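You operate a simulated robot arm through the tools that you are given. There is no shell and no other tool. Be economical: measure what you need, move in short steps, check, and stop when the job is done.

You run a simulated robot arm. Do the job below in one go: nothing can be reset, and whatever is moved stays where it is left.

JOB
Shut the steam, cool the basin into the green with tap water, then lift out the basket.
Fine: open the tap half way, tap off first; the basket stands on the drip plate with its beads. Set down upright: wire basket.

Only the result counts: the job must be done as asked and must still hold three seconds after the hand-in. Knocking over, shifting, dropping, spilling or breaking anything else fails it.

ROBOT AND FRAMES
A 7-joint arm with a two-finger parallel gripper, fixed in place. Base frame: the origin is at the foot of the arm, x ahead of it, y to its left, z up; the work surface is at about z = 0. Readings come in mm, degrees, newtons and seconds.
With the tool pointing down near the work surface it reaches from about 240 to 620 mm from the base axis. Its first joint turns from -66.0 to 66.0 degrees. Payload 2.6 kg.
The tool frame sits at the grasp point between the pads (the TCP): z along the fingers, y along the line on which they close. The tips reach 30 mm beyond it. Largest opening 94 mm; finger width 28, thickness 10; the body of the gripper, 50 by 96 mm, starts 55 mm behind the TCP.
Orientation is told as [roll, pitch, yaw] about the base's x, y, z axes, in that order, counted from this pose: with the fingers straight down and closing along the base's y, the tool's x points along the base's -x, its y along +y and its z along -z.

CONTROLS
- The arm moves only by the tool apply_moves. Its argument "steps" is a list of rows, each a list of 7 numbers: the shift along the tool's x, y, z in units of 50 mm (1.0 is 50 mm), then the turn, a rotation vector about the tool's x, y, z in units of 4 degrees (1.0 is 4 degrees), then the opening in per cent of the stroke, from 0 (shut) to 100 (fully open). In form: [[x, y, z, ax, ay, az, grip], ...]. A call has 1 to 10 rows; each row shifts and turns the commanded pose from where the row before left it, along the tool's axes as they then stand. A call with a number of a shift or a turn outside -1 to 1 is refused whole. Rows are played at 5 a second. More than 50 mm and 8.6 degrees between two rows, or a gripper value outside its range, and nothing of the call is played. A pose out of reach is approached as far as the arm can. The call stops where the force on the tool passes 40 N (or 10 N more than at its start, if that is more) or the arm is blocked; 0.2 s more then pass. The fingers move at their own pace (about 72 mm/s each) and stop on an object; they squeeze with about 26 N. The grip force told is the motor's: it shows also when the fingers shut on nothing. Time passes only in rows, and 0.2 s behind the last, so rows that do not move let the fingers close. It gives the time, the measured TCP pose, the force on the tool (base axes), the opening and the grip force at its end, in the units of the frame above (readings bear some noise), with the torque about the TCP (base axes, N m) and any sound that the robot's microphone picked up.
- Cameras (640 x 400 px; columns grow to the right, rows downward): "scene" is fixed at [39.1, 438.4, 556]; the picture's right is [-0.73, -0.68, 0.00], its down [-0.44, 0.47, -0.77] and it looks along [0.53, -0.56, -0.64] (base axes); focal length 214 px, centre (320, 200). "wrist" rides on the gripper at [76, 14, -102] in the tool frame; the picture's right is [-0.18, 0.98, 0.00], its down [-0.75, -0.14, -0.64] and it looks along [-0.63, -0.12, 0.77] (tool axes); focal length 243 px, centre (320, 200). There is no depth. A picture from a camera that has moved, and an enlarged one, comes with that camera's place and axes in the base frame and with its lens.
- snapshot(camera): a new picture of that camera. No time passes.
- inspect(camera, box): a new picture of the part [left, top, right, bottom] of that camera's present view, enlarged. No time passes.
- finish_job(): hands the job in; it is judged then, once.

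Work in short steps. Places have to be worked out from the pictures, the camera data and where the tool is seen: move nearer, look again, correct. Check each grasp and each placing, and mend what went wrong. You have 120 turns and 76 pictures in all, those below and enlarged ones among them. Open the gripper and draw the arm clear of the work before you hand the job in, unless the task says otherwise; then end with one line.

The tools are called as name(argument=value, ...) on one line, values as JSON. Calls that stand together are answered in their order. apply_moves: Moves the arm, as the interface text tells. Its arguments: {"type":"object","properties":{"steps":{"type":"array"}},"required":["steps"]} The other tools are called the same way: snapshot (camera) takes a picture; inspect (camera, box) takes an enlarged picture of a part of a camera's view; finish_job () hands the job in.

At the start:

```text
clock: 0.0
ee_pos: [359.1, -41.3, 386.8]
orientation: [0.0, 0.0, 0.0]
contact_force: [0.6, 0.3, 0.3]
moment: [-0.01, 0.0, 0.02]
opening: 93.9
grip_force: 0.1
```

scene: 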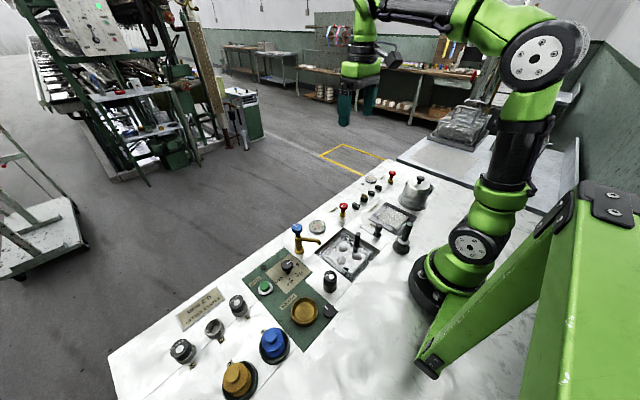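
wrist: 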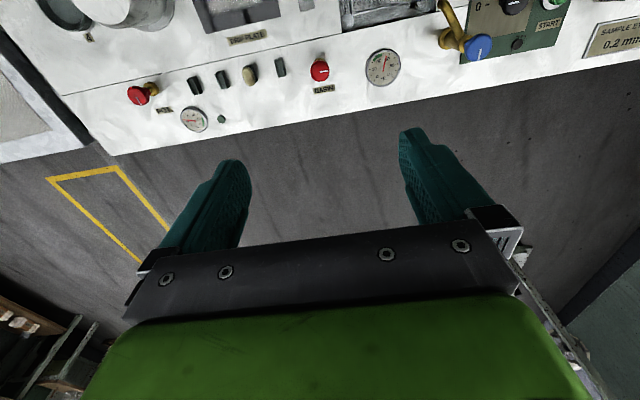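

I'll enlarge the scene to identify the fittings and labels.

inspect(camera="scene", box=[280, 160, 440, 260])

inspect(camera="scene", box=[160, 220, 350, 339])

inspect(camera="wrist", box=[0, 0, 320, 160])

inspect(camera="wrist", box=[300, 0, 640, 160])

```text
4.00 times, centred on (360, 210) of scene
camera zoom: at [39.1, 438.4, 556.0], right [-0.73, -0.68, 0.0], down [-0.44, 0.47, -0.77], along [0.53, -0.56, -0.64], focal length 858 px, centre (160, 160)
```

zoom: 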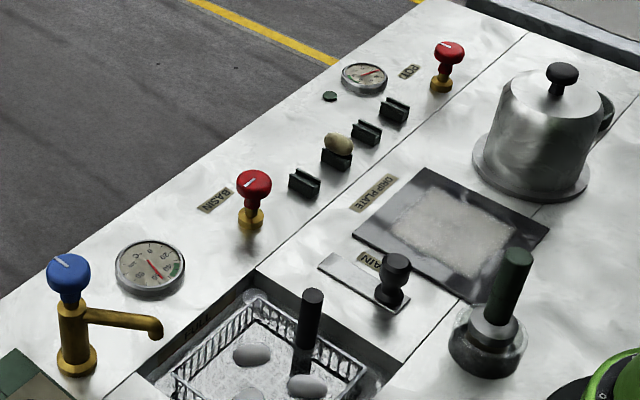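

```text
3.36 times, centred on (255, 280) of scene
camera zoom: at [39.1, 438.4, 556.0], right [-0.73, -0.68, 0.0], down [-0.44, 0.47, -0.77], along [0.53, -0.56, -0.64], focal length 721 px, centre (538, -67)
```

zoom: 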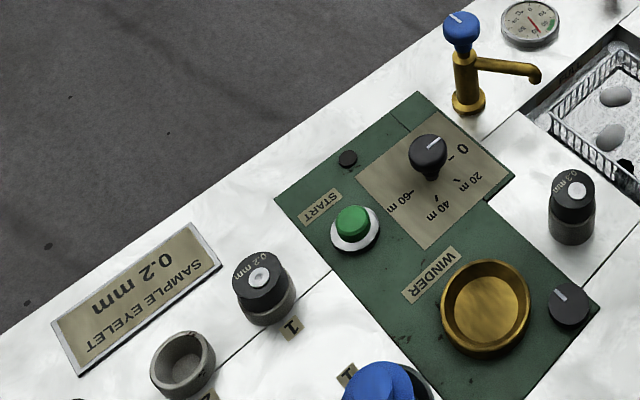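

```text
2.00 times, centred on (160, 80) of wrist
camera zoom: at [283.5, -27.5, 489.6], right [0.18, 0.98, 0.0], down [0.75, -0.14, 0.64], along [0.63, -0.12, -0.77], focal length 485 px, centre (640, 440)
```

zoom: 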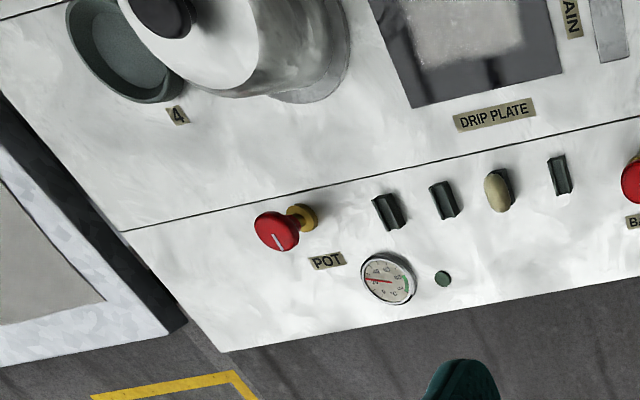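

```text
1.88 times, centred on (470, 80) of wrist
camera zoom: at [283.5, -27.5, 489.6], right [0.18, 0.98, 0.0], down [0.75, -0.14, 0.64], along [0.63, -0.12, -0.77], focal length 457 px, centre (38, 426)
```

zoom: 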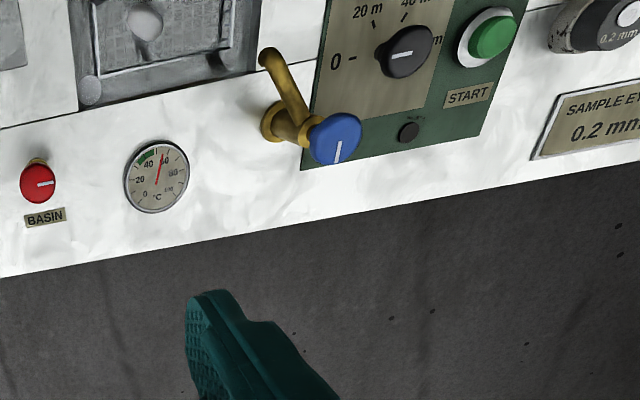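

The two red valves are labelled BASIN and POT, so the one to shut is BASIN, at about (380, -43, 45). I'm lowering the arm a little to see the pointers, gauge and tap more clearly.

apply_moves(steps=[[0.5, 0.2, 0.9, 0, 0, 0, 100], [0.5, 0.2, 0.9, 0, 0, 0, 100], [0, 0, 0.8, 0, 0, 0, 100], [0, 0, 0, 0, 0, 0, 100]])

snapshot(camera="wrist")

```text
refused: row 1 steps farther than a row can; nothing moved
```

```text
69 pictures are left
camera wrist: at [283.5, -27.5, 489.6], right [0.18, 0.98, 0.0], down [0.75, -0.14, 0.64], along [0.63, -0.12, -0.77], focal length 243 px, centre (320, 200)
```

wrist: 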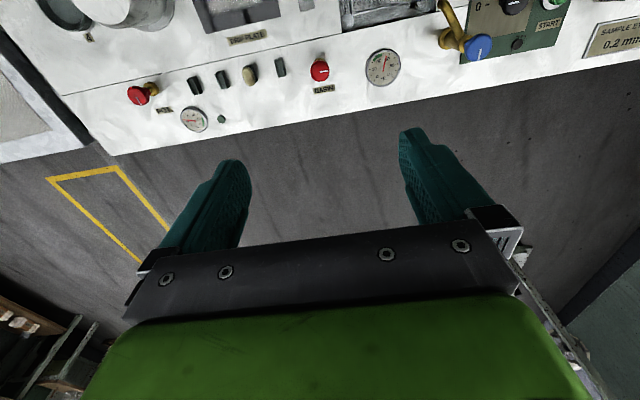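

The combined shift was over 50 mm, so I'm splitting it into smaller rows.

apply_moves(steps=[[0.5, 0.2, 0.7, 0, 0, 0, 100], [0.5, 0.2, 0.7, 0, 0, 0, 100], [0.5, 0, 0.8, 0, 0, 0, 100], [0.2, 0, 0.8, 0, 0, 0, 100], [0, 0, 0, 0, 0, 0, 100]])

snapshot(camera="wrist")

```text
clock: 1.2
ee_pos: [271.3, -20.9, 234.3]
orientation: [0.1, 0.0, 0.0]
contact_force: [0.3, -0.4, 0.9]
moment: [-0.05, 0.0, -0.01]
opening: 94.0
grip_force: 0.0
```

```text
68 pictures are left
camera wrist: at [195.9, -6.8, 338.2], right [0.18, 0.98, 0.0], down [0.75, -0.14, 0.64], along [0.63, -0.12, -0.77], focal length 243 px, centre (320, 200)
```

wrist: 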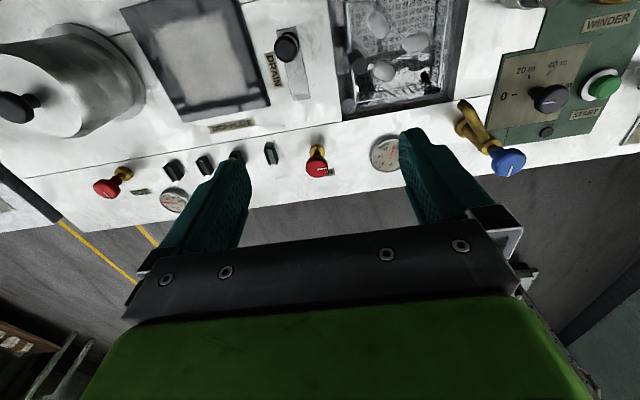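

inspect(camera="wrist", box=[250, 100, 410, 200])

inspect(camera="wrist", box=[320, 0, 560, 150])

```text
4.00 times, centred on (330, 150) of wrist
camera zoom: at [195.9, -6.8, 338.2], right [0.18, 0.98, 0.0], down [0.75, -0.14, 0.64], along [0.63, -0.12, -0.77], focal length 970 px, centre (280, 400)
```

zoom: 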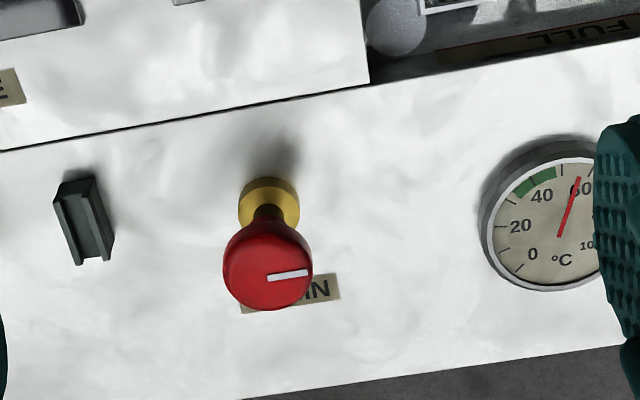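

```text
2.67 times, centred on (440, 75) of wrist
camera zoom: at [195.9, -6.8, 338.2], right [0.18, 0.98, 0.0], down [0.75, -0.14, 0.64], along [0.63, -0.12, -0.77], focal length 647 px, centre (0, 533)
```

zoom: 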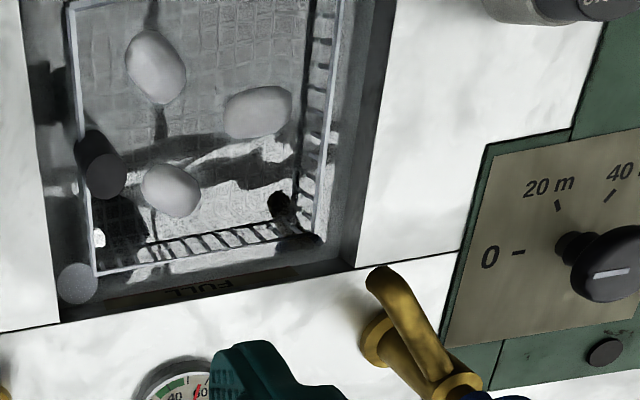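

The basin gauge reads about 57°C, with green at roughly 40–50°C. I'll compare the pot and tap pointers to learn which way is shut.

inspect(camera="wrist", box=[70, 140, 230, 240])

inspect(camera="wrist", box=[440, 90, 600, 190])

inspect(camera="scene", box=[320, 170, 400, 220])

inspect(camera="scene", box=[280, 210, 360, 260])

```text
4.00 times, centred on (150, 190) of wrist
camera zoom: at [195.9, -6.8, 338.2], right [0.18, 0.98, 0.0], down [0.75, -0.14, 0.64], along [0.63, -0.12, -0.77], focal length 970 px, centre (1000, 240)
```

zoom: 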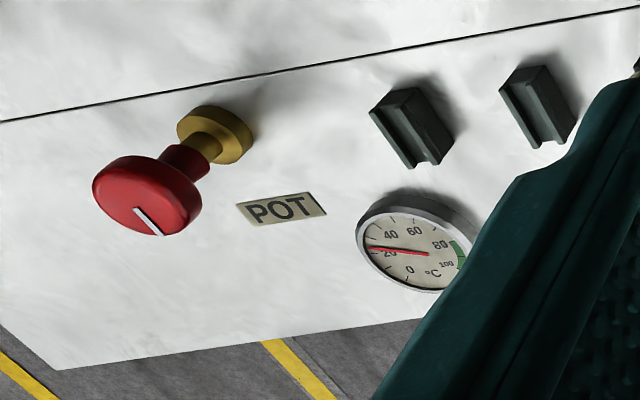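

```text
4.00 times, centred on (520, 140) of wrist
camera zoom: at [195.9, -6.8, 338.2], right [0.18, 0.98, 0.0], down [0.75, -0.14, 0.64], along [0.63, -0.12, -0.77], focal length 970 px, centre (-480, 440)
```

zoom: 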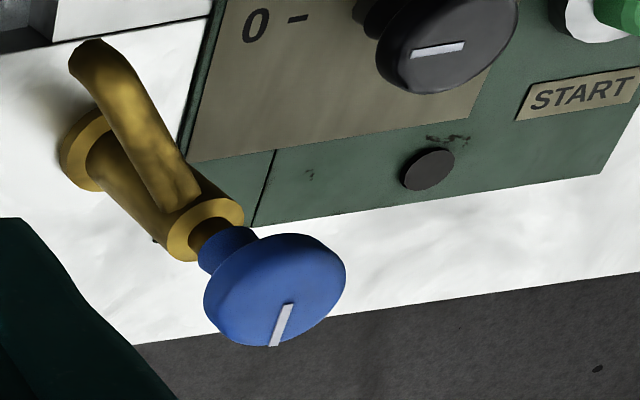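

```text
8.00 times, centred on (360, 195) of scene
camera zoom: at [39.1, 438.4, 556.0], right [-0.73, -0.68, 0.0], down [-0.44, 0.47, -0.77], along [0.53, -0.56, -0.64], focal length 1716 px, centre (0, 240)
```

zoom: 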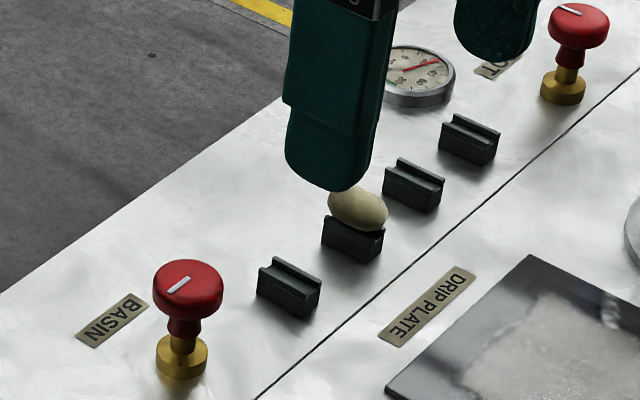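

```text
8.00 times, centred on (320, 235) of scene
camera zoom: at [39.1, 438.4, 556.0], right [-0.73, -0.68, 0.0], down [-0.44, 0.47, -0.77], along [0.53, -0.56, -0.64], focal length 1716 px, centre (320, -80)
```

zoom: 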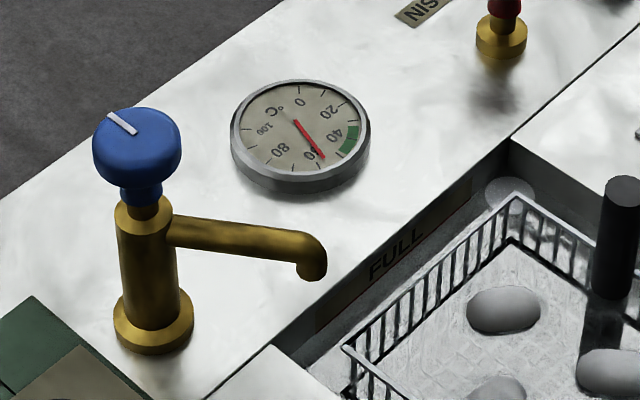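

POT and the tap point along +x, which is shut; BASIN points along +y, which is open, so it closes clockwise by 90°. I place the basin knob top at about (381, -46, 42) and am moving above it.

apply_moves(steps=[[-0.8, -0.2, 0, 0, 0, 0, 65], [-0.8, -0.2, 0.2, 0, 0, 0, 65], [-0.6, -0.1, 0.7, 0, 0, 0, 65], [0, 0, 0.9, 0, 0, 0, 65], [0, 0, 0, 0, 0, 0, 65]])

snapshot(camera="wrist")

inspect(camera="scene", box=[280, 140, 440, 240])

```text
clock: 2.4
ee_pos: [382.7, -47.5, 145.4]
orientation: [0.1, 0.0, 0.0]
contact_force: [-0.6, -0.1, -0.6]
moment: [0.01, 0.04, -0.02]
opening: 60.9
grip_force: 0.0
```

```text
61 pictures are left
camera wrist: at [307.4, -33.4, 249.0], right [0.18, 0.98, 0.0], down [0.75, -0.14, 0.64], along [0.63, -0.12, -0.77], focal length 243 px, centre (320, 200)
```

wrist: 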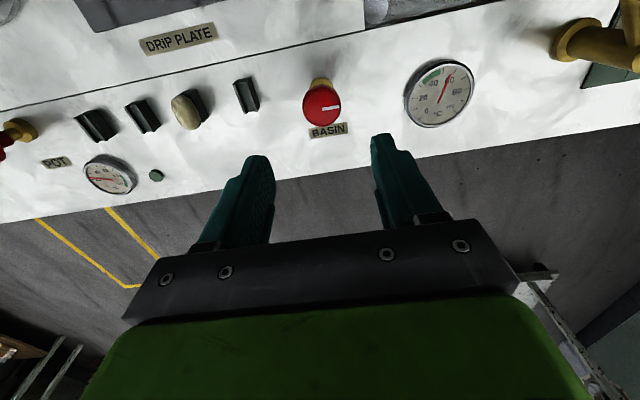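

```text
4.00 times, centred on (360, 190) of scene
camera zoom: at [39.1, 438.4, 556.0], right [-0.73, -0.68, 0.0], down [-0.44, 0.47, -0.77], along [0.53, -0.56, -0.64], focal length 858 px, centre (160, 240)
```

zoom: 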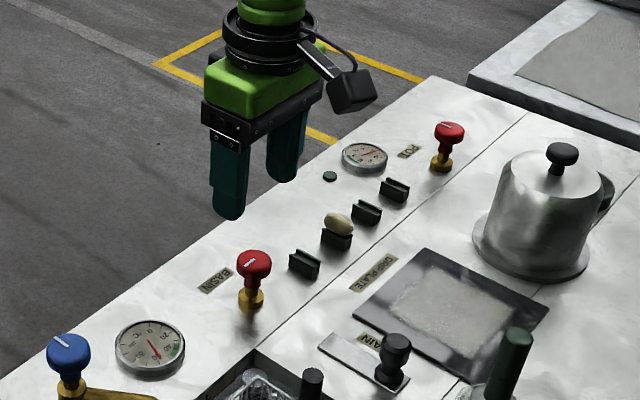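

The knob reads at about (378.5, -46), and the tool is well aligned. I'm descending to TCP z≈46.

apply_moves(steps=[[0.08, 0.02, 0.7, 0, 0, 0, 65], [0, 0, 0.7, 0, 0, 0, 65], [0, 0, 0.58, 0, 0, 0, 65], [0, 0, 0, 0, 0, 0, 65]])

inspect(camera="wrist", box=[200, 80, 440, 230])

inspect(camera="scene", box=[280, 140, 440, 240])

```text
clock: 3.4
ee_pos: [377.2, -47.4, 48.4]
orientation: [0.0, 0.0, 0.0]
contact_force: [0.0, -0.7, 0.6]
moment: [-0.05, -0.01, 0.01]
opening: 61.1
grip_force: 0.1
```

```text
2.67 times, centred on (320, 155) of wrist
camera zoom: at [301.2, -33.0, 150.9], right [0.18, 0.98, 0.0], down [0.75, -0.14, 0.64], along [0.63, -0.12, -0.77], focal length 647 px, centre (320, 320)
```

zoom: 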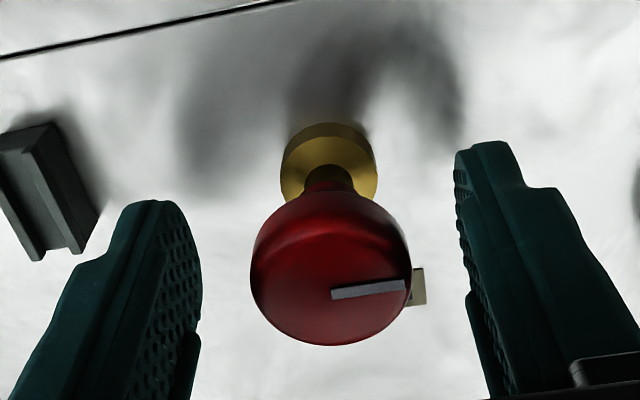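

```text
4.00 times, centred on (360, 190) of scene
camera zoom: at [39.1, 438.4, 556.0], right [-0.73, -0.68, 0.0], down [-0.44, 0.47, -0.77], along [0.53, -0.56, -0.64], focal length 858 px, centre (160, 240)
```

zoom: 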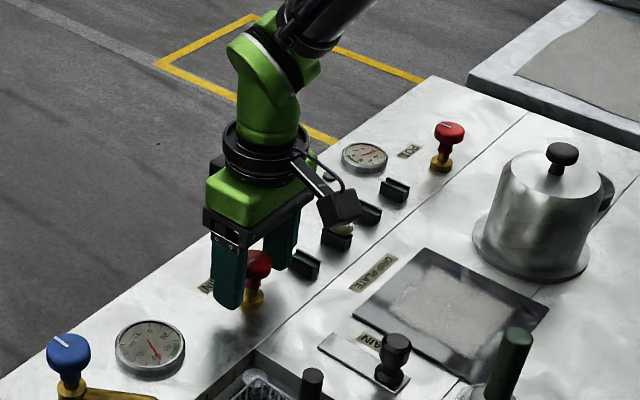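

The knob sits between the fingers, with its centre at about (378.5, -45.5). I'm nudging the tool and closing.

apply_moves(steps=[[-0.02, 0.04, 0.1, 0, 0, 0, 65], [0, 0, 0, 0, 0, 0, 20], [0, 0, 0, 0, 0, 0, 20], [0, 0, 0, 0, 0, 0, 20]])

```text
clock: 4.4
ee_pos: [377.5, -44.6, 43.0]
orientation: [0.1, 0.1, 0.0]
contact_force: [-9.1, 4.5, 3.7]
moment: [0.02, 0.13, -0.01]
opening: 31.9
grip_force: 44.8
```

Gripped at 31.9 mm, matching the knob. I'm turning it clockwise, watching torque and sound.

apply_moves(steps=[[0, 0, 0, 0, 0, 1, 0], [0, 0, 0, 0, 0, 1, 0], [0, 0, 0, 0, 0, 1, 0], [0, 0, 0, 0, 0, 1, 0], [0, 0, 0, 0, 0, 1, 0], [0, 0, 0, 0, 0, 1, 0]])

snapshot(camera="wrist")

```text
clock: 5.1
ee_pos: [378.0, -46.6, 41.8]
orientation: [0.0, 0.4, -8.9]
contact_force: [-2.4, -0.1, 3.4]
moment: [-0.01, -0.12, -0.03]
opening: 31.8
grip_force: 44.9
stopped in row 3: the force on the tool passed its limit at 43 N (the readings are from after the stop); the commanded pose is now the measured one
```

```text
57 pictures are left
camera wrist: at [306.3, -19.5, 146.4], right [0.33, 0.94, 0.0], down [0.73, -0.26, 0.64], along [0.6, -0.21, -0.77], focal length 243 px, centre (320, 200)
```

wrist: 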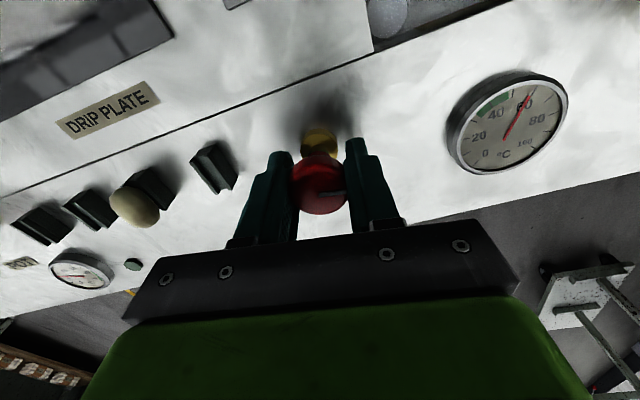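

The call stopped on force after about 9°. I'm checking whether the pointer went along.

inspect(camera="wrist", box=[270, 120, 370, 220])

```text
4.00 times, centred on (320, 170) of wrist
camera zoom: at [306.3, -19.5, 146.4], right [0.33, 0.94, 0.0], down [0.73, -0.26, 0.64], along [0.6, -0.21, -0.77], focal length 970 px, centre (320, 320)
```

zoom: 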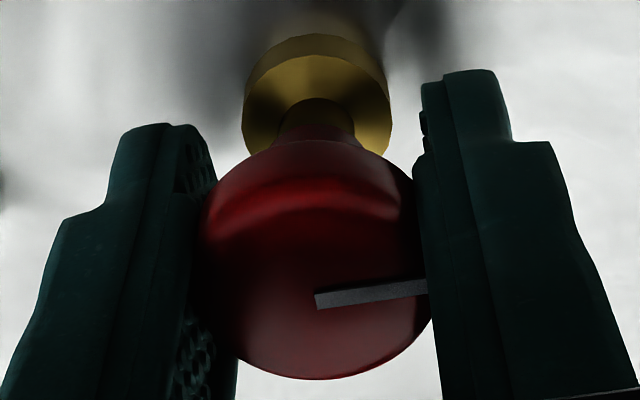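

The pointer turned with the tool, so the knob is moving. I'm continuing with smaller rows.

apply_moves(steps=[[0, 0, 0, 0, 0, 0.5, 0], [0, 0, 0, 0, 0, 0.5, 0], [0, 0, 0, 0, 0, 0.5, 0], [0, 0, 0, 0, 0, 0.5, 0], [0, 0, 0, 0, 0, 0.5, 0], [0, 0, 0, 0, 0, 0.5, 0], [0, 0, 0, 0, 0, 0.5, 0], [0, 0, 0, 0, 0, 0.5, 0]])

```text
clock: 6.9
ee_pos: [378.6, -45.3, 42.6]
orientation: [-0.2, 0.6, -25.0]
contact_force: [-7.3, -2.2, -2.8]
moment: [0.31, 0.09, 0.03]
opening: 32.0
grip_force: 45.6
```

Turning well with low force. I'm continuing.

apply_moves(steps=[[0, 0, 0, 0, 0, 0.7, 0], [0, 0, 0, 0, 0, 0.7, 0], [0, 0, 0, 0, 0, 0.7, 0], [0, 0, 0, 0, 0, 0.7, 0], [0, 0, 0, 0, 0, 0.7, 0], [0, 0, 0, 0, 0, 0.7, 0], [0, 0, 0, 0, 0, 0.7, 0], [0, 0, 0, 0, 0, 0.7, 0], [0, 0, 0, 0, 0, 0.7, 0], [0, 0, 0, 0, 0, 0.7, 0]])

```text
clock: 9.1
ee_pos: [376.6, -47.1, 42.6]
orientation: [-0.5, 0.3, -53.2]
contact_force: [-24.5, -20.5, 15.9]
moment: [0.57, 0.36, 0.11]
opening: 31.7
grip_force: 45.4
```

Side load is building up. I'm easing the tool about 2 mm along the load, then continuing.

apply_moves(steps=[[0, -0.04, 0, 0, 0, 0, 0], [0, 0, 0, 0, 0, 0, 0]])

snapshot(camera="wrist")

```text
clock: 9.7
ee_pos: [376.8, -46.9, 43.5]
orientation: [-0.2, 0.1, -52.9]
contact_force: [-11.3, -14.9, 0.5]
moment: [-0.26, 0.15, 0.02]
opening: 31.4
grip_force: 45.6
```

```text
55 pictures are left
camera wrist: at [343.2, 22.8, 146.0], right [0.89, 0.45, -0.01], down [0.35, -0.69, 0.64], along [0.28, -0.57, -0.77], focal length 243 px, centre (320, 200)
```

wrist: 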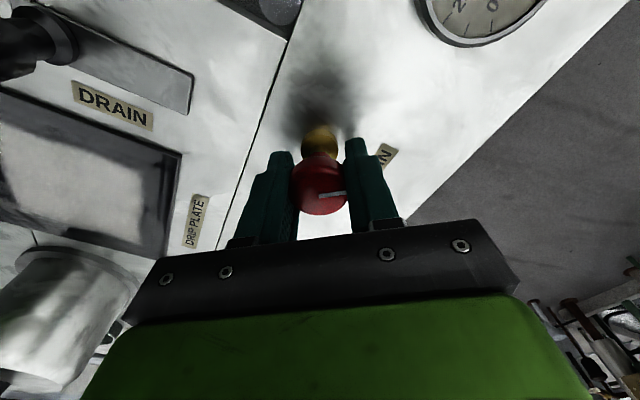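

The pointer is still turning with the tool, with about 37° to go.

apply_moves(steps=[[0, -0.03, 0, 0, 0, 0.7, 0], [0, 0, 0, 0, 0, 0.7, 0], [0, 0, 0, 0, 0, 0.7, 0], [0, 0, 0, 0, 0, 0.7, 0], [0, 0, 0, 0, 0, 0.7, 0], [0, 0, 0, 0, 0, 0.7, 0], [0, 0, 0, 0, 0, 0.7, 0], [0, 0, 0, 0, 0, 0.7, 0]])

```text
clock: 11.5
ee_pos: [374.6, -47.4, 43.3]
orientation: [-0.2, 0.1, -75.1]
contact_force: [23.2, -3.0, -31.6]
moment: [0.11, 0.14, -0.04]
opening: 31.4
grip_force: 45.0
```

apply_moves(steps=[[0, 0.03, 0, 0, 0, 0, 0], [0, 0, 0, 0, 0, 0.5, 0], [0, 0, 0, 0, 0, 0.5, 0], [0, 0, 0, 0, 0, 0.5, 0], [0, 0, 0, 0, 0, 0.5, 0], [0, 0, 0, 0, 0, 0.5, 0], [0, 0, 0, 0, 0, 0.5, 0], [0, 0, 0, 0, 0, 0.5, 0], [0, 0, 0, 0, 0, 0.5, 0]])

snapshot(camera="wrist")

```text
clock: 13.5
ee_pos: [374.1, -46.3, 41.3]
orientation: [-0.6, 0.3, -91.5]
contact_force: [-29.1, 0.6, 30.1]
moment: [0.12, 0.09, 0.36]
opening: 31.6
grip_force: 45.3
```

```text
54 pictures are left
camera wrist: at [393.2, 28.7, 145.3], right [0.98, -0.21, -0.01], down [-0.15, -0.75, 0.64], along [-0.14, -0.63, -0.77], focal length 243 px, centre (320, 200)
```

wrist: 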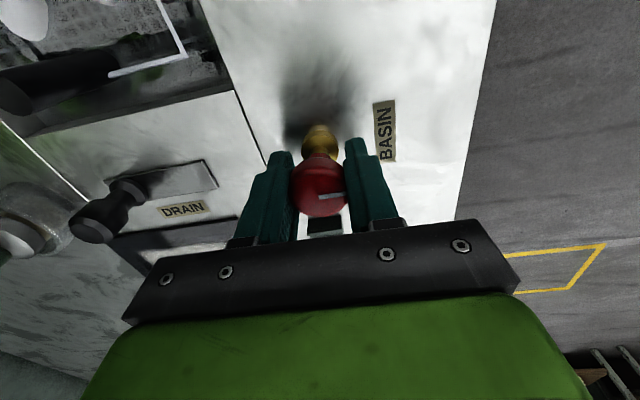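

The torque is rising at 90°, so the valve is against its shut stop. I'm releasing and lifting away.

apply_moves(steps=[[0, 0, 0, 0, 0, -0.3, 0], [0, 0, 0, 0, 0, 0, 60], [0, 0, 0, 0, 0, 0, 65], [0, 0, -0.8, 0, 0, 0, 65], [0, 0, -0.8, 0, 0, 0, 65], [0, 0, -0.8, 0, 0, 0, 65]])

snapshot(camera="wrist")

inspect(camera="scene", box=[270, 170, 430, 270])

```text
clock: 14.9
ee_pos: [379.6, -46.7, 165.4]
orientation: [-0.5, 0.2, -90.0]
contact_force: [-0.2, 0.3, 0.1]
moment: [0.02, 0.0, 0.01]
opening: 61.0
grip_force: 0.0
```

```text
53 pictures are left
camera wrist: at [396.5, 30.0, 267.7], right [0.98, -0.19, -0.01], down [-0.14, -0.75, 0.64], along [-0.12, -0.63, -0.77], focal length 243 px, centre (320, 200)
```

wrist: 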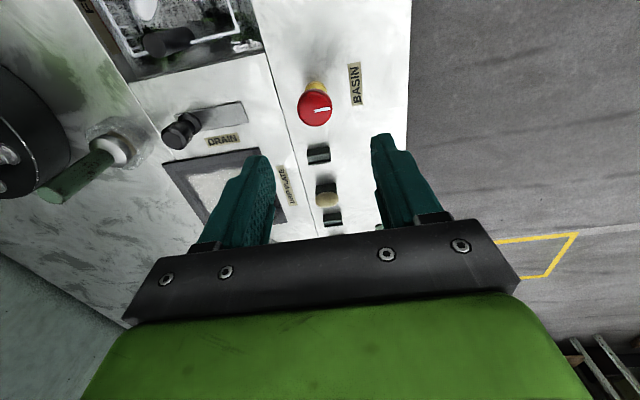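

```text
4.00 times, centred on (350, 220) of scene
camera zoom: at [39.1, 438.4, 556.0], right [-0.73, -0.68, 0.0], down [-0.44, 0.47, -0.77], along [0.53, -0.56, -0.64], focal length 858 px, centre (200, 120)
```

zoom: 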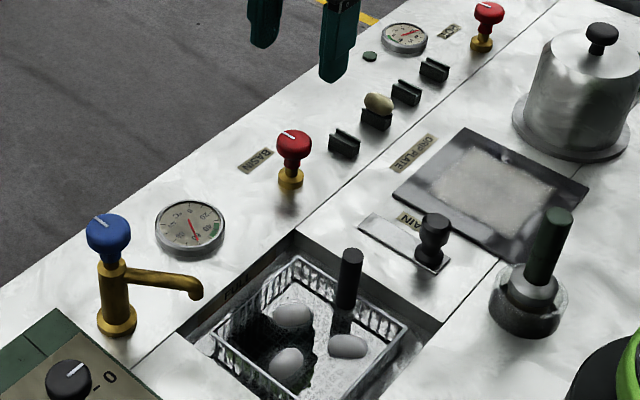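

BASIN now points the same way as POT, so the steam is shut. I place the tap knob top at about (377, 172, 104), and am moving above it with the same yaw so the camera looks back toward the gauge and basin.

apply_moves(steps=[[0.5, 0, -0.7, 0, 0, 0, 65], [0.9, 0, 0, 0, 0, 0, 65], [0.9, 0, 0, 0, 0, 0, 65], [0.9, 0, 0, 0, 0, 0, 65], [0.9, -0.05, 0, 0, 0, 0, 65], [0.25, 0, 0, 0, 0, 0, 65], [0, 0, 0, 0, 0, 0, 65]])

snapshot(camera="wrist")

snapshot(camera="scene")

```text
clock: 16.5
ee_pos: [377.2, 170.0, 198.3]
orientation: [-0.4, 0.0, -90.1]
contact_force: [0.3, 0.1, -0.7]
moment: [-0.01, -0.01, 0.03]
opening: 61.2
grip_force: 0.0
```

```text
51 pictures are left
camera wrist: at [393.0, 246.8, 301.8], right [0.98, -0.19, -0.01], down [-0.14, -0.75, 0.64], along [-0.12, -0.63, -0.77], focal length 243 px, centre (320, 200)
```

wrist: 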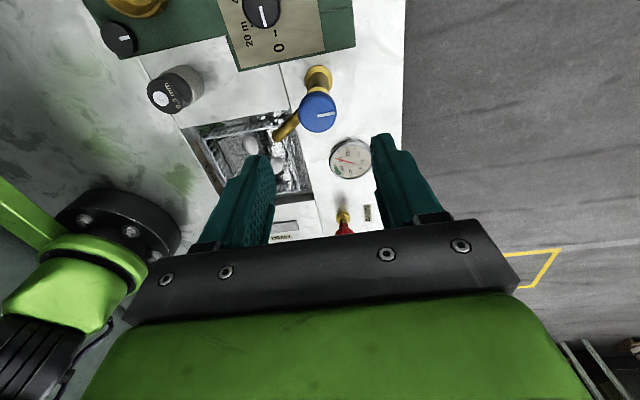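

```text
50 pictures are left
```

scene: 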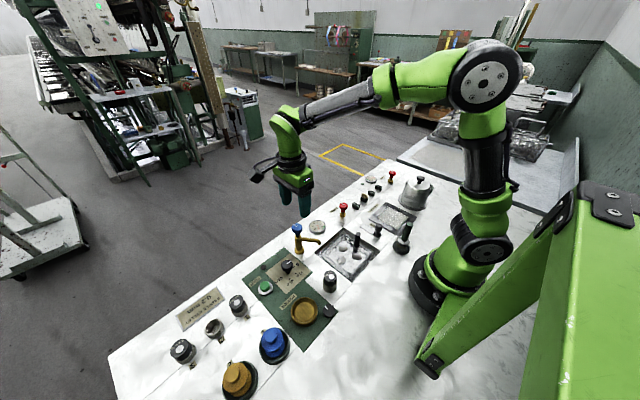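

The tap knob reads at about (376.5, 174.5). I'm descending to TCP z≈110, above the spout level, and rechecking.

apply_moves(steps=[[0.08, 0, 0.6, 0, 0, 0, 65], [0, 0, 0.6, 0, 0, 0, 65], [0, 0, 0.5, 0, 0, 0, 65], [0, 0, 0, 0, 0, 0, 65]])

snapshot(camera="wrist")

inspect(camera="scene", box=[240, 170, 400, 270])

```text
clock: 17.5
ee_pos: [374.7, 173.4, 112.1]
orientation: [-0.4, 0.0, -90.1]
contact_force: [0.0, 0.5, -0.3]
moment: [0.02, 0.0, -0.02]
opening: 61.4
grip_force: 0.1
```

```text
49 pictures are left
camera wrist: at [391.1, 249.8, 216.0], right [0.98, -0.19, -0.01], down [-0.14, -0.75, 0.64], along [-0.12, -0.63, -0.77], focal length 243 px, centre (320, 200)
```

wrist: 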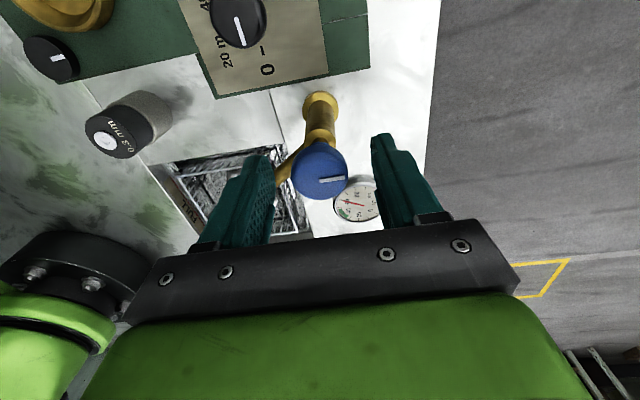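

```text
4.00 times, centred on (320, 220) of scene
camera zoom: at [39.1, 438.4, 556.0], right [-0.73, -0.68, 0.0], down [-0.44, 0.47, -0.77], along [0.53, -0.56, -0.64], focal length 858 px, centre (320, 120)
```

zoom: 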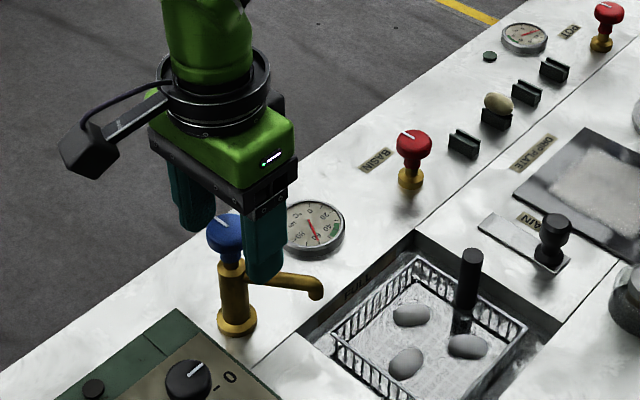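

The knob is at about (377, 175.5). I'm nudging the tool and gripping.

apply_moves(steps=[[0.04, 0.04, 0.1, 0, 0, 0, 65], [0, 0, 0, 0, 0, 0, 20], [0, 0, 0, 0, 0, 0, 20], [0, 0, 0, 0, 0, 0, 20]])

inspect(camera="wrist", box=[160, 80, 400, 230])

```text
clock: 18.5
ee_pos: [375.6, 174.8, 108.2]
orientation: [-0.7, 0.2, -90.1]
contact_force: [-20.1, -4.0, 7.2]
moment: [0.12, 0.15, -0.03]
opening: 31.3
grip_force: 44.6
```

```text
2.67 times, centred on (280, 155) of wrist
camera zoom: at [391.8, 251.9, 211.1], right [0.98, -0.19, -0.01], down [-0.14, -0.75, 0.64], along [-0.13, -0.63, -0.77], focal length 647 px, centre (427, 320)
```

zoom: 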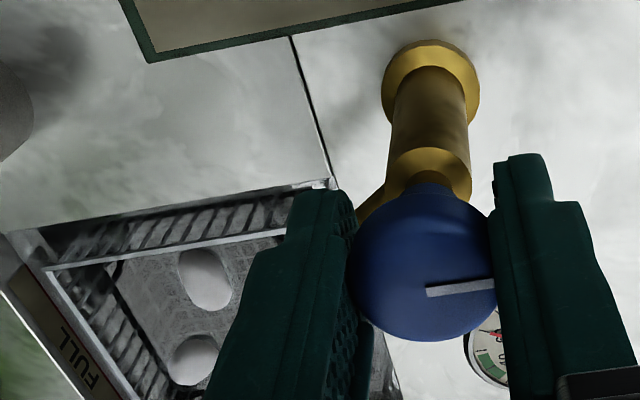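

Gripped at 31.3 mm. I'm easing the side load and turning counter-clockwise 22° first, then watching for flow.

apply_moves(steps=[[0, -0.03, 0, 0, 0, 0, 0], [0, 0, 0, 0, 0, -0.6, 0], [0, 0, 0, 0, 0, -0.7, 0], [0, 0, 0, 0, 0, -0.7, 0], [0, 0, 0, 0, 0, -0.7, 0], [0, 0, 0, 0, 0, -0.7, 0], [0, 0, 0, 0, 0, -0.7, 0], [0, 0, 0, 0, 0, -0.7, 0], [0, 0, 0, 0, 0, -0.7, 0]])

snapshot(camera="wrist")

inspect(camera="scene", box=[270, 200, 382, 270])

```text
clock: 20.5
ee_pos: [375.7, 176.1, 108.5]
orientation: [-0.4, 0.2, -68.1]
contact_force: [-11.8, -5.2, -7.3]
moment: [-0.51, -0.33, -0.02]
opening: 31.0
grip_force: 45.2
```

```text
46 pictures are left
camera wrist: at [361.4, 251.7, 211.5], right [0.98, 0.2, -0.01], down [0.16, -0.75, 0.64], along [0.12, -0.63, -0.77], focal length 243 px, centre (320, 200)
```

wrist: 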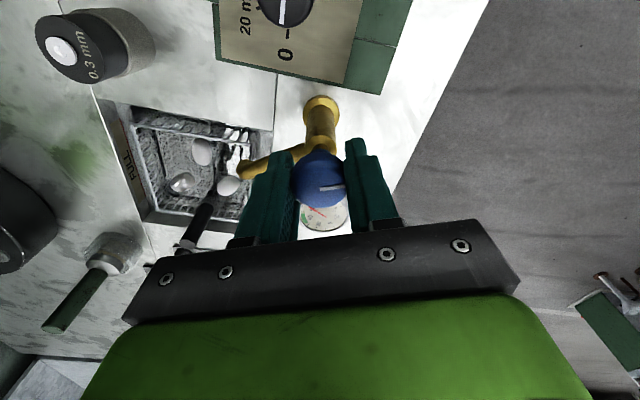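

```text
5.71 times, centred on (326, 235) of scene
camera zoom: at [39.1, 438.4, 556.0], right [-0.73, -0.68, 0.0], down [-0.44, 0.47, -0.77], along [0.53, -0.56, -0.64], focal length 1226 px, centre (286, 0)
```

zoom: 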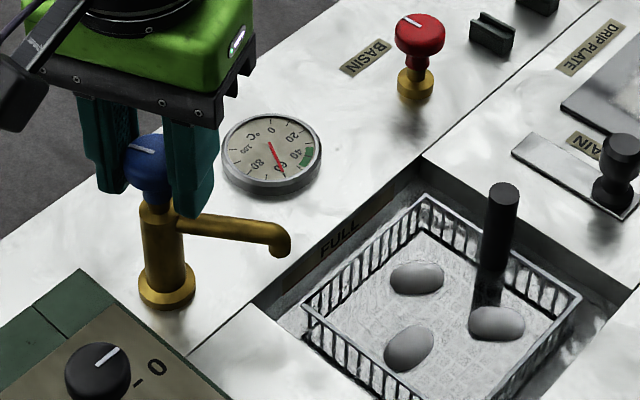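

No stream is visible yet. I'm turning on to 45°.

apply_moves(steps=[[0, 0, 0, 0, 0, -0.7, 0], [0, 0, 0, 0, 0, -0.7, 0], [0, 0, 0, 0, 0, -0.7, 0], [0, 0, 0, 0, 0, -0.7, 0], [0, 0, 0, 0, 0, -0.7, 0], [0, 0, 0, 0, 0, -0.7, 0], [0, 0, 0, 0, 0, -0.7, 0], [0, 0, 0, 0, 0, -0.7, 0]])

inspect(camera="scene", box=[270, 200, 382, 270])

inspect(camera="wrist", box=[120, 80, 400, 255])

```text
clock: 22.3
ee_pos: [375.3, 175.5, 108.2]
orientation: [-0.4, 0.4, -45.6]
contact_force: [-18.2, -18.1, 13.1]
moment: [-0.89, -0.31, 0.0]
opening: 31.6
grip_force: 44.4
```

```text
5.71 times, centred on (326, 235) of scene
camera zoom: at [39.1, 438.4, 556.1], right [-0.73, -0.68, 0.0], down [-0.44, 0.47, -0.77], along [0.53, -0.56, -0.64], focal length 1226 px, centre (286, 0)
```

zoom: 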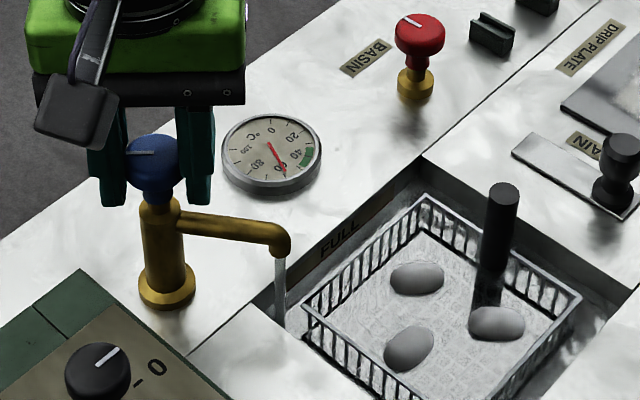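

```text
2.29 times, centred on (260, 168) of wrist
camera zoom: at [333.4, 240.3, 211.7], right [0.83, 0.55, -0.01], down [0.43, -0.64, 0.64], along [0.35, -0.53, -0.77], focal length 555 px, centre (457, 274)
```

zoom: 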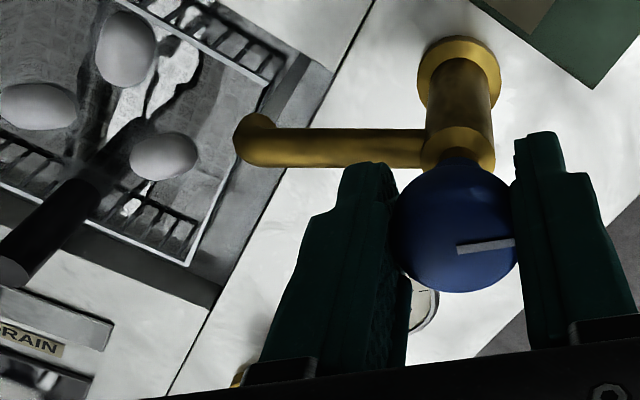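

A stream is now running into the basin at 45°, which is half of the quarter turn. I'm holding while the basin cools, then checking the gauge.

apply_moves(steps=[[0, 0, 0, 0, 0, 0, 0], [0, 0, 0, 0, 0, 0, 0], [0, 0, 0, 0, 0, 0, 0], [0, 0, 0, 0, 0, 0, 0], [0, 0, 0, 0, 0, 0, 0], [0, 0, 0, 0, 0, 0, 0], [0, 0, 0, 0, 0, 0, 0], [0, 0, 0, 0, 0, 0, 0], [0, 0, 0, 0, 0, 0, 0], [0, 0, 0, 0, 0, 0, 0]])

inspect(camera="scene", box=[290, 210, 370, 260])

```text
clock: 24.5
ee_pos: [374.4, 175.2, 109.1]
orientation: [-0.4, 0.4, -45.7]
contact_force: [-15.5, -24.6, 16.4]
moment: [-0.18, 0.26, -0.02]
opening: 31.5
grip_force: 45.1
```

```text
8.00 times, centred on (330, 235) of scene
camera zoom: at [39.1, 438.4, 556.1], right [-0.73, -0.68, 0.0], down [-0.44, 0.47, -0.77], along [0.53, -0.56, -0.64], focal length 1716 px, centre (240, -80)
```

zoom: 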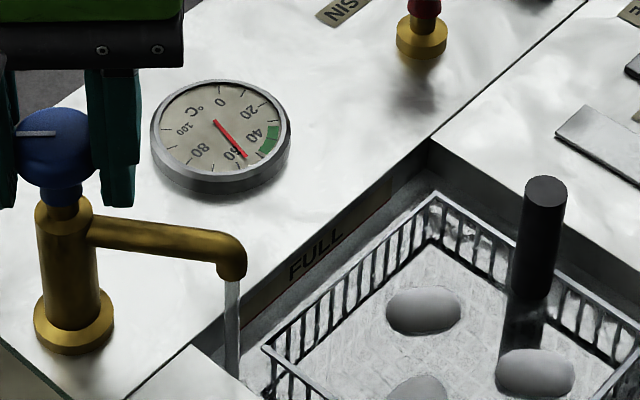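

The needle is moving toward green. I'm holding on.

apply_moves(steps=[[0, 0, 0, 0, 0, 0, 0], [0, 0, 0, 0, 0, 0, 0], [0, 0, 0, 0, 0, 0, 0], [0, 0, 0, 0, 0, 0, 0], [0, 0, 0, 0, 0, 0, 0], [0, 0, 0, 0, 0, 0, 0], [0, 0, 0, 0, 0, 0, 0], [0, 0, 0, 0, 0, 0, 0], [0, 0, 0, 0, 0, 0, 0], [0, 0, 0, 0, 0, 0, 0]])

inspect(camera="scene", box=[290, 210, 370, 260])

```text
clock: 26.7
ee_pos: [374.9, 174.8, 106.7]
orientation: [-0.3, 0.4, -45.9]
contact_force: [-15.6, -24.7, 14.9]
moment: [-0.33, 0.16, -0.04]
opening: 31.5
grip_force: 45.5
```

```text
8.00 times, centred on (330, 235) of scene
camera zoom: at [39.1, 438.4, 556.1], right [-0.73, -0.68, 0.0], down [-0.44, 0.47, -0.77], along [0.53, -0.56, -0.64], focal length 1716 px, centre (240, -80)
```

zoom: 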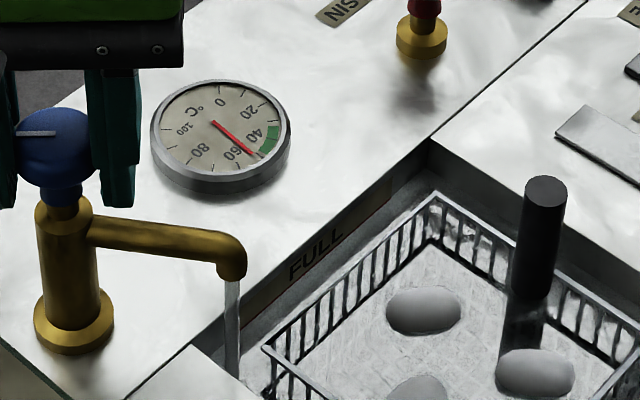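

It is right at the edge of green. One more hold, then I'll close the tap so it ends mid-green.

apply_moves(steps=[[0, 0, 0, 0, 0, 0, 0], [0, 0, 0, 0, 0, 0, 0], [0, 0, 0, 0, 0, 0, 0], [0, 0, 0, 0, 0, 0, 0], [0, 0, 0, 0, 0, 0, 0], [0, 0, 0, 0, 0, 0, 0], [0, 0, 0, 0, 0, 0, 0], [0, 0, 0, 0, 0, 0, 0]])

inspect(camera="scene", box=[290, 210, 370, 260])

```text
clock: 28.5
ee_pos: [374.8, 175.3, 107.7]
orientation: [-0.3, 0.4, -45.8]
contact_force: [-15.9, -24.0, 13.4]
moment: [-0.26, 0.17, -0.02]
opening: 31.4
grip_force: 44.5
```

```text
8.00 times, centred on (330, 235) of scene
camera zoom: at [39.1, 438.4, 556.1], right [-0.73, -0.68, 0.0], down [-0.44, 0.47, -0.77], along [0.53, -0.56, -0.64], focal length 1716 px, centre (240, -80)
```

zoom: 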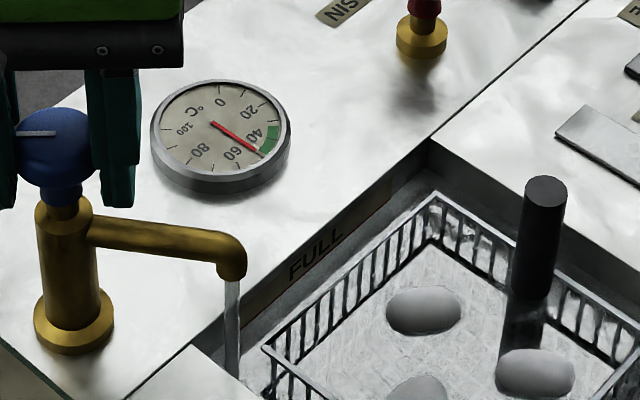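

The needle has just touched green. I'm holding 2 s more before closing.

apply_moves(steps=[[0, 0, 0, 0, 0, 0, 0], [0, 0, 0, 0, 0, 0, 0], [0, 0, 0, 0, 0, 0, 0], [0, 0, 0, 0, 0, 0, 0], [0, 0, 0, 0, 0, 0, 0], [0, 0, 0, 0, 0, 0, 0], [0, 0, 0, 0, 0, 0, 0], [0, 0, 0, 0, 0, 0, 0], [0, 0, 0, 0, 0, 0, 0]])

apply_moves(steps=[[0, -0.03, 0, 0, 0, 0.7, 0], [0, 0, 0, 0, 0, 0.8, 0], [0, 0, 0, 0, 0, 0.8, 0], [0, 0, 0, 0, 0, 0.8, 0], [0, 0, 0, 0, 0, 0.8, 0], [0, 0, 0, 0, 0, 0.8, 0], [0, 0, 0, 0, 0, 0.8, 0], [0, 0, 0, 0, 0, 0.8, 0]])

inspect(camera="scene", box=[290, 210, 370, 260])

```text
clock: 30.5
ee_pos: [373.7, 175.6, 108.8]
orientation: [-0.3, 0.4, -45.8]
contact_force: [-14.5, -24.4, 11.5]
moment: [-0.21, 0.18, -0.04]
opening: 31.6
grip_force: 44.7
```

```text
clock: 32.3
ee_pos: [375.7, 175.9, 107.5]
orientation: [-0.4, 0.2, -70.9]
contact_force: [17.6, 2.9, -27.1]
moment: [0.57, 0.05, 0.03]
opening: 31.5
grip_force: 45.1
```

```text
8.00 times, centred on (330, 235) of scene
camera zoom: at [39.3, 438.5, 556.0], right [-0.73, -0.68, 0.0], down [-0.44, 0.47, -0.77], along [0.53, -0.56, -0.64], focal length 1716 px, centre (240, -80)
```

zoom: 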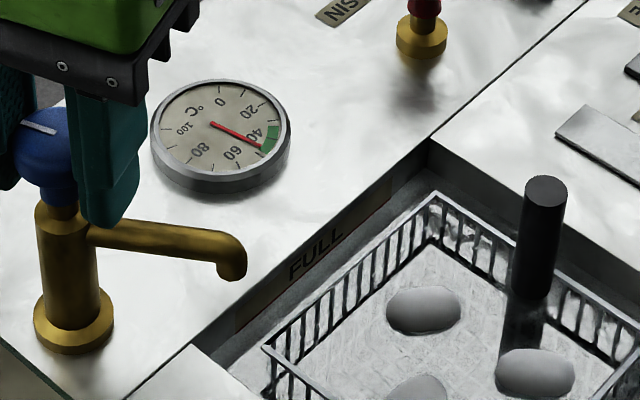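

The needle is inside green at about 47°C and the stream has stopped. I'm finishing the turn to the shut stop.

apply_moves(steps=[[0, 0.03, 0, 0, 0, 0.6, 0], [0, 0, 0, 0, 0, 0.7, 0], [0, 0, 0, 0, 0, 0.7, 0], [0, 0, 0, 0, 0, 0.7, 0], [0, 0, 0, 0, 0, 0.7, 0], [0, 0, 0, 0, 0, 0.7, 0], [0, 0, 0, 0, 0, 0.7, 0], [0, 0, 0, 0, 0, 0.3, 0]])

inspect(camera="wrist", box=[160, 80, 400, 230])

```text
clock: 34.1
ee_pos: [374.8, 175.9, 107.8]
orientation: [-0.5, 0.1, -91.3]
contact_force: [-22.3, -10.6, 16.6]
moment: [-0.4, 0.26, 0.42]
opening: 31.3
grip_force: 44.7
```

```text
2.67 times, centred on (280, 155) of wrist
camera zoom: at [392.9, 251.9, 211.1], right [0.98, -0.21, -0.01], down [-0.15, -0.75, 0.64], along [-0.14, -0.63, -0.77], focal length 647 px, centre (427, 320)
```

zoom: 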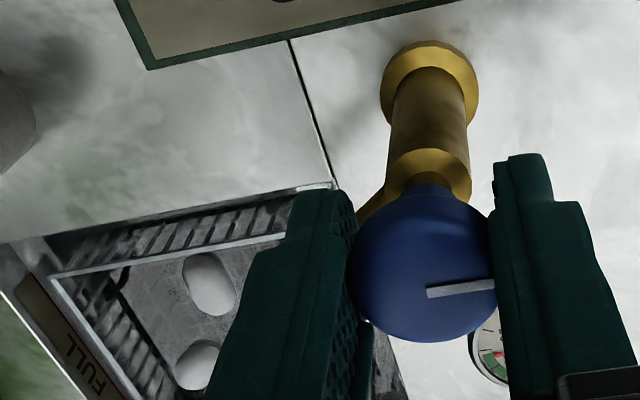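

The tap is shut against its stop. I'm releasing, lifting straight up, and moving toward the basin to look at the basket.

apply_moves(steps=[[0, 0, 0, 0, 0, -0.3, 0], [0, 0, 0, 0, 0, 0, 60], [0, 0, 0, 0, 0, 0, 65], [0, 0, -0.9, 0, 0, 0, 65], [0, 0, -0.9, 0, 0, 0, 65], [0, 0, -0.9, 0, 0, 0, 65], [0, -0.7, -0.5, 0, 0, 0, 65], [-0.5, -0.7, 0, 0, 0, 0, 65], [0, 0, 0, 0, 0, 0, 65]])

snapshot(camera="wrist")

inspect(camera="scene", box=[280, 190, 440, 290])

```text
clock: 36.1
ee_pos: [307.0, 153.0, 267.4]
orientation: [-0.4, 0.2, -90.1]
contact_force: [0.4, 0.1, 0.1]
moment: [0.0, 0.04, -0.02]
opening: 61.0
grip_force: 0.0
```

```text
37 pictures are left
camera wrist: at [323.7, 229.2, 370.8], right [0.98, -0.19, -0.01], down [-0.14, -0.75, 0.64], along [-0.12, -0.63, -0.77], focal length 243 px, centre (320, 200)
```

wrist: 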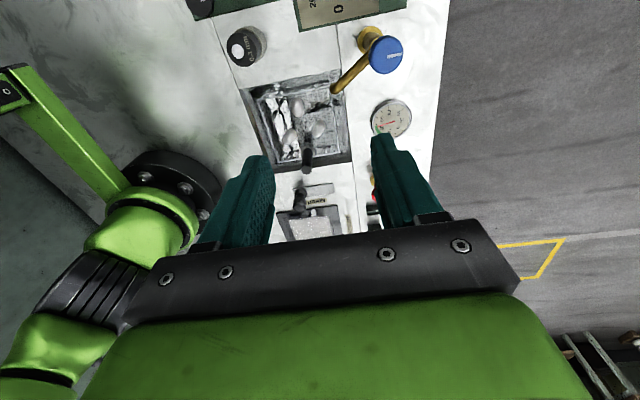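

```text
4.00 times, centred on (360, 240) of scene
camera zoom: at [39.1, 438.4, 556.0], right [-0.73, -0.68, 0.0], down [-0.44, 0.47, -0.77], along [0.53, -0.56, -0.64], focal length 858 px, centre (160, 40)
```

zoom: 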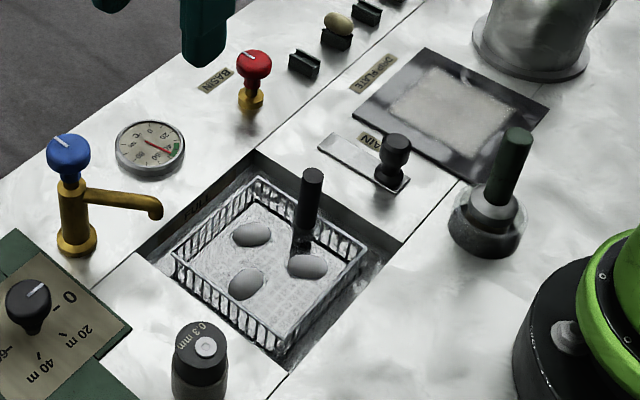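

The gauge stays in green. The basket handle is a black post at the middle of its -y wall, so I'm zooming in to locate it.

inspect(camera="wrist", box=[220, 60, 420, 185])

```text
3.20 times, centred on (320, 122) of wrist
camera zoom: at [323.7, 229.2, 370.8], right [0.98, -0.19, -0.01], down [-0.14, -0.75, 0.64], along [-0.12, -0.63, -0.77], focal length 776 px, centre (320, 448)
```

zoom: 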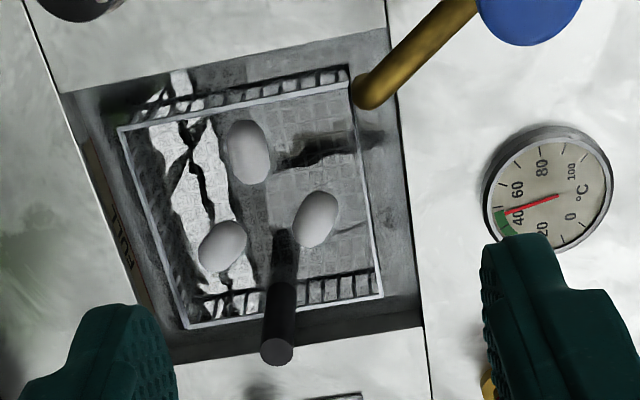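

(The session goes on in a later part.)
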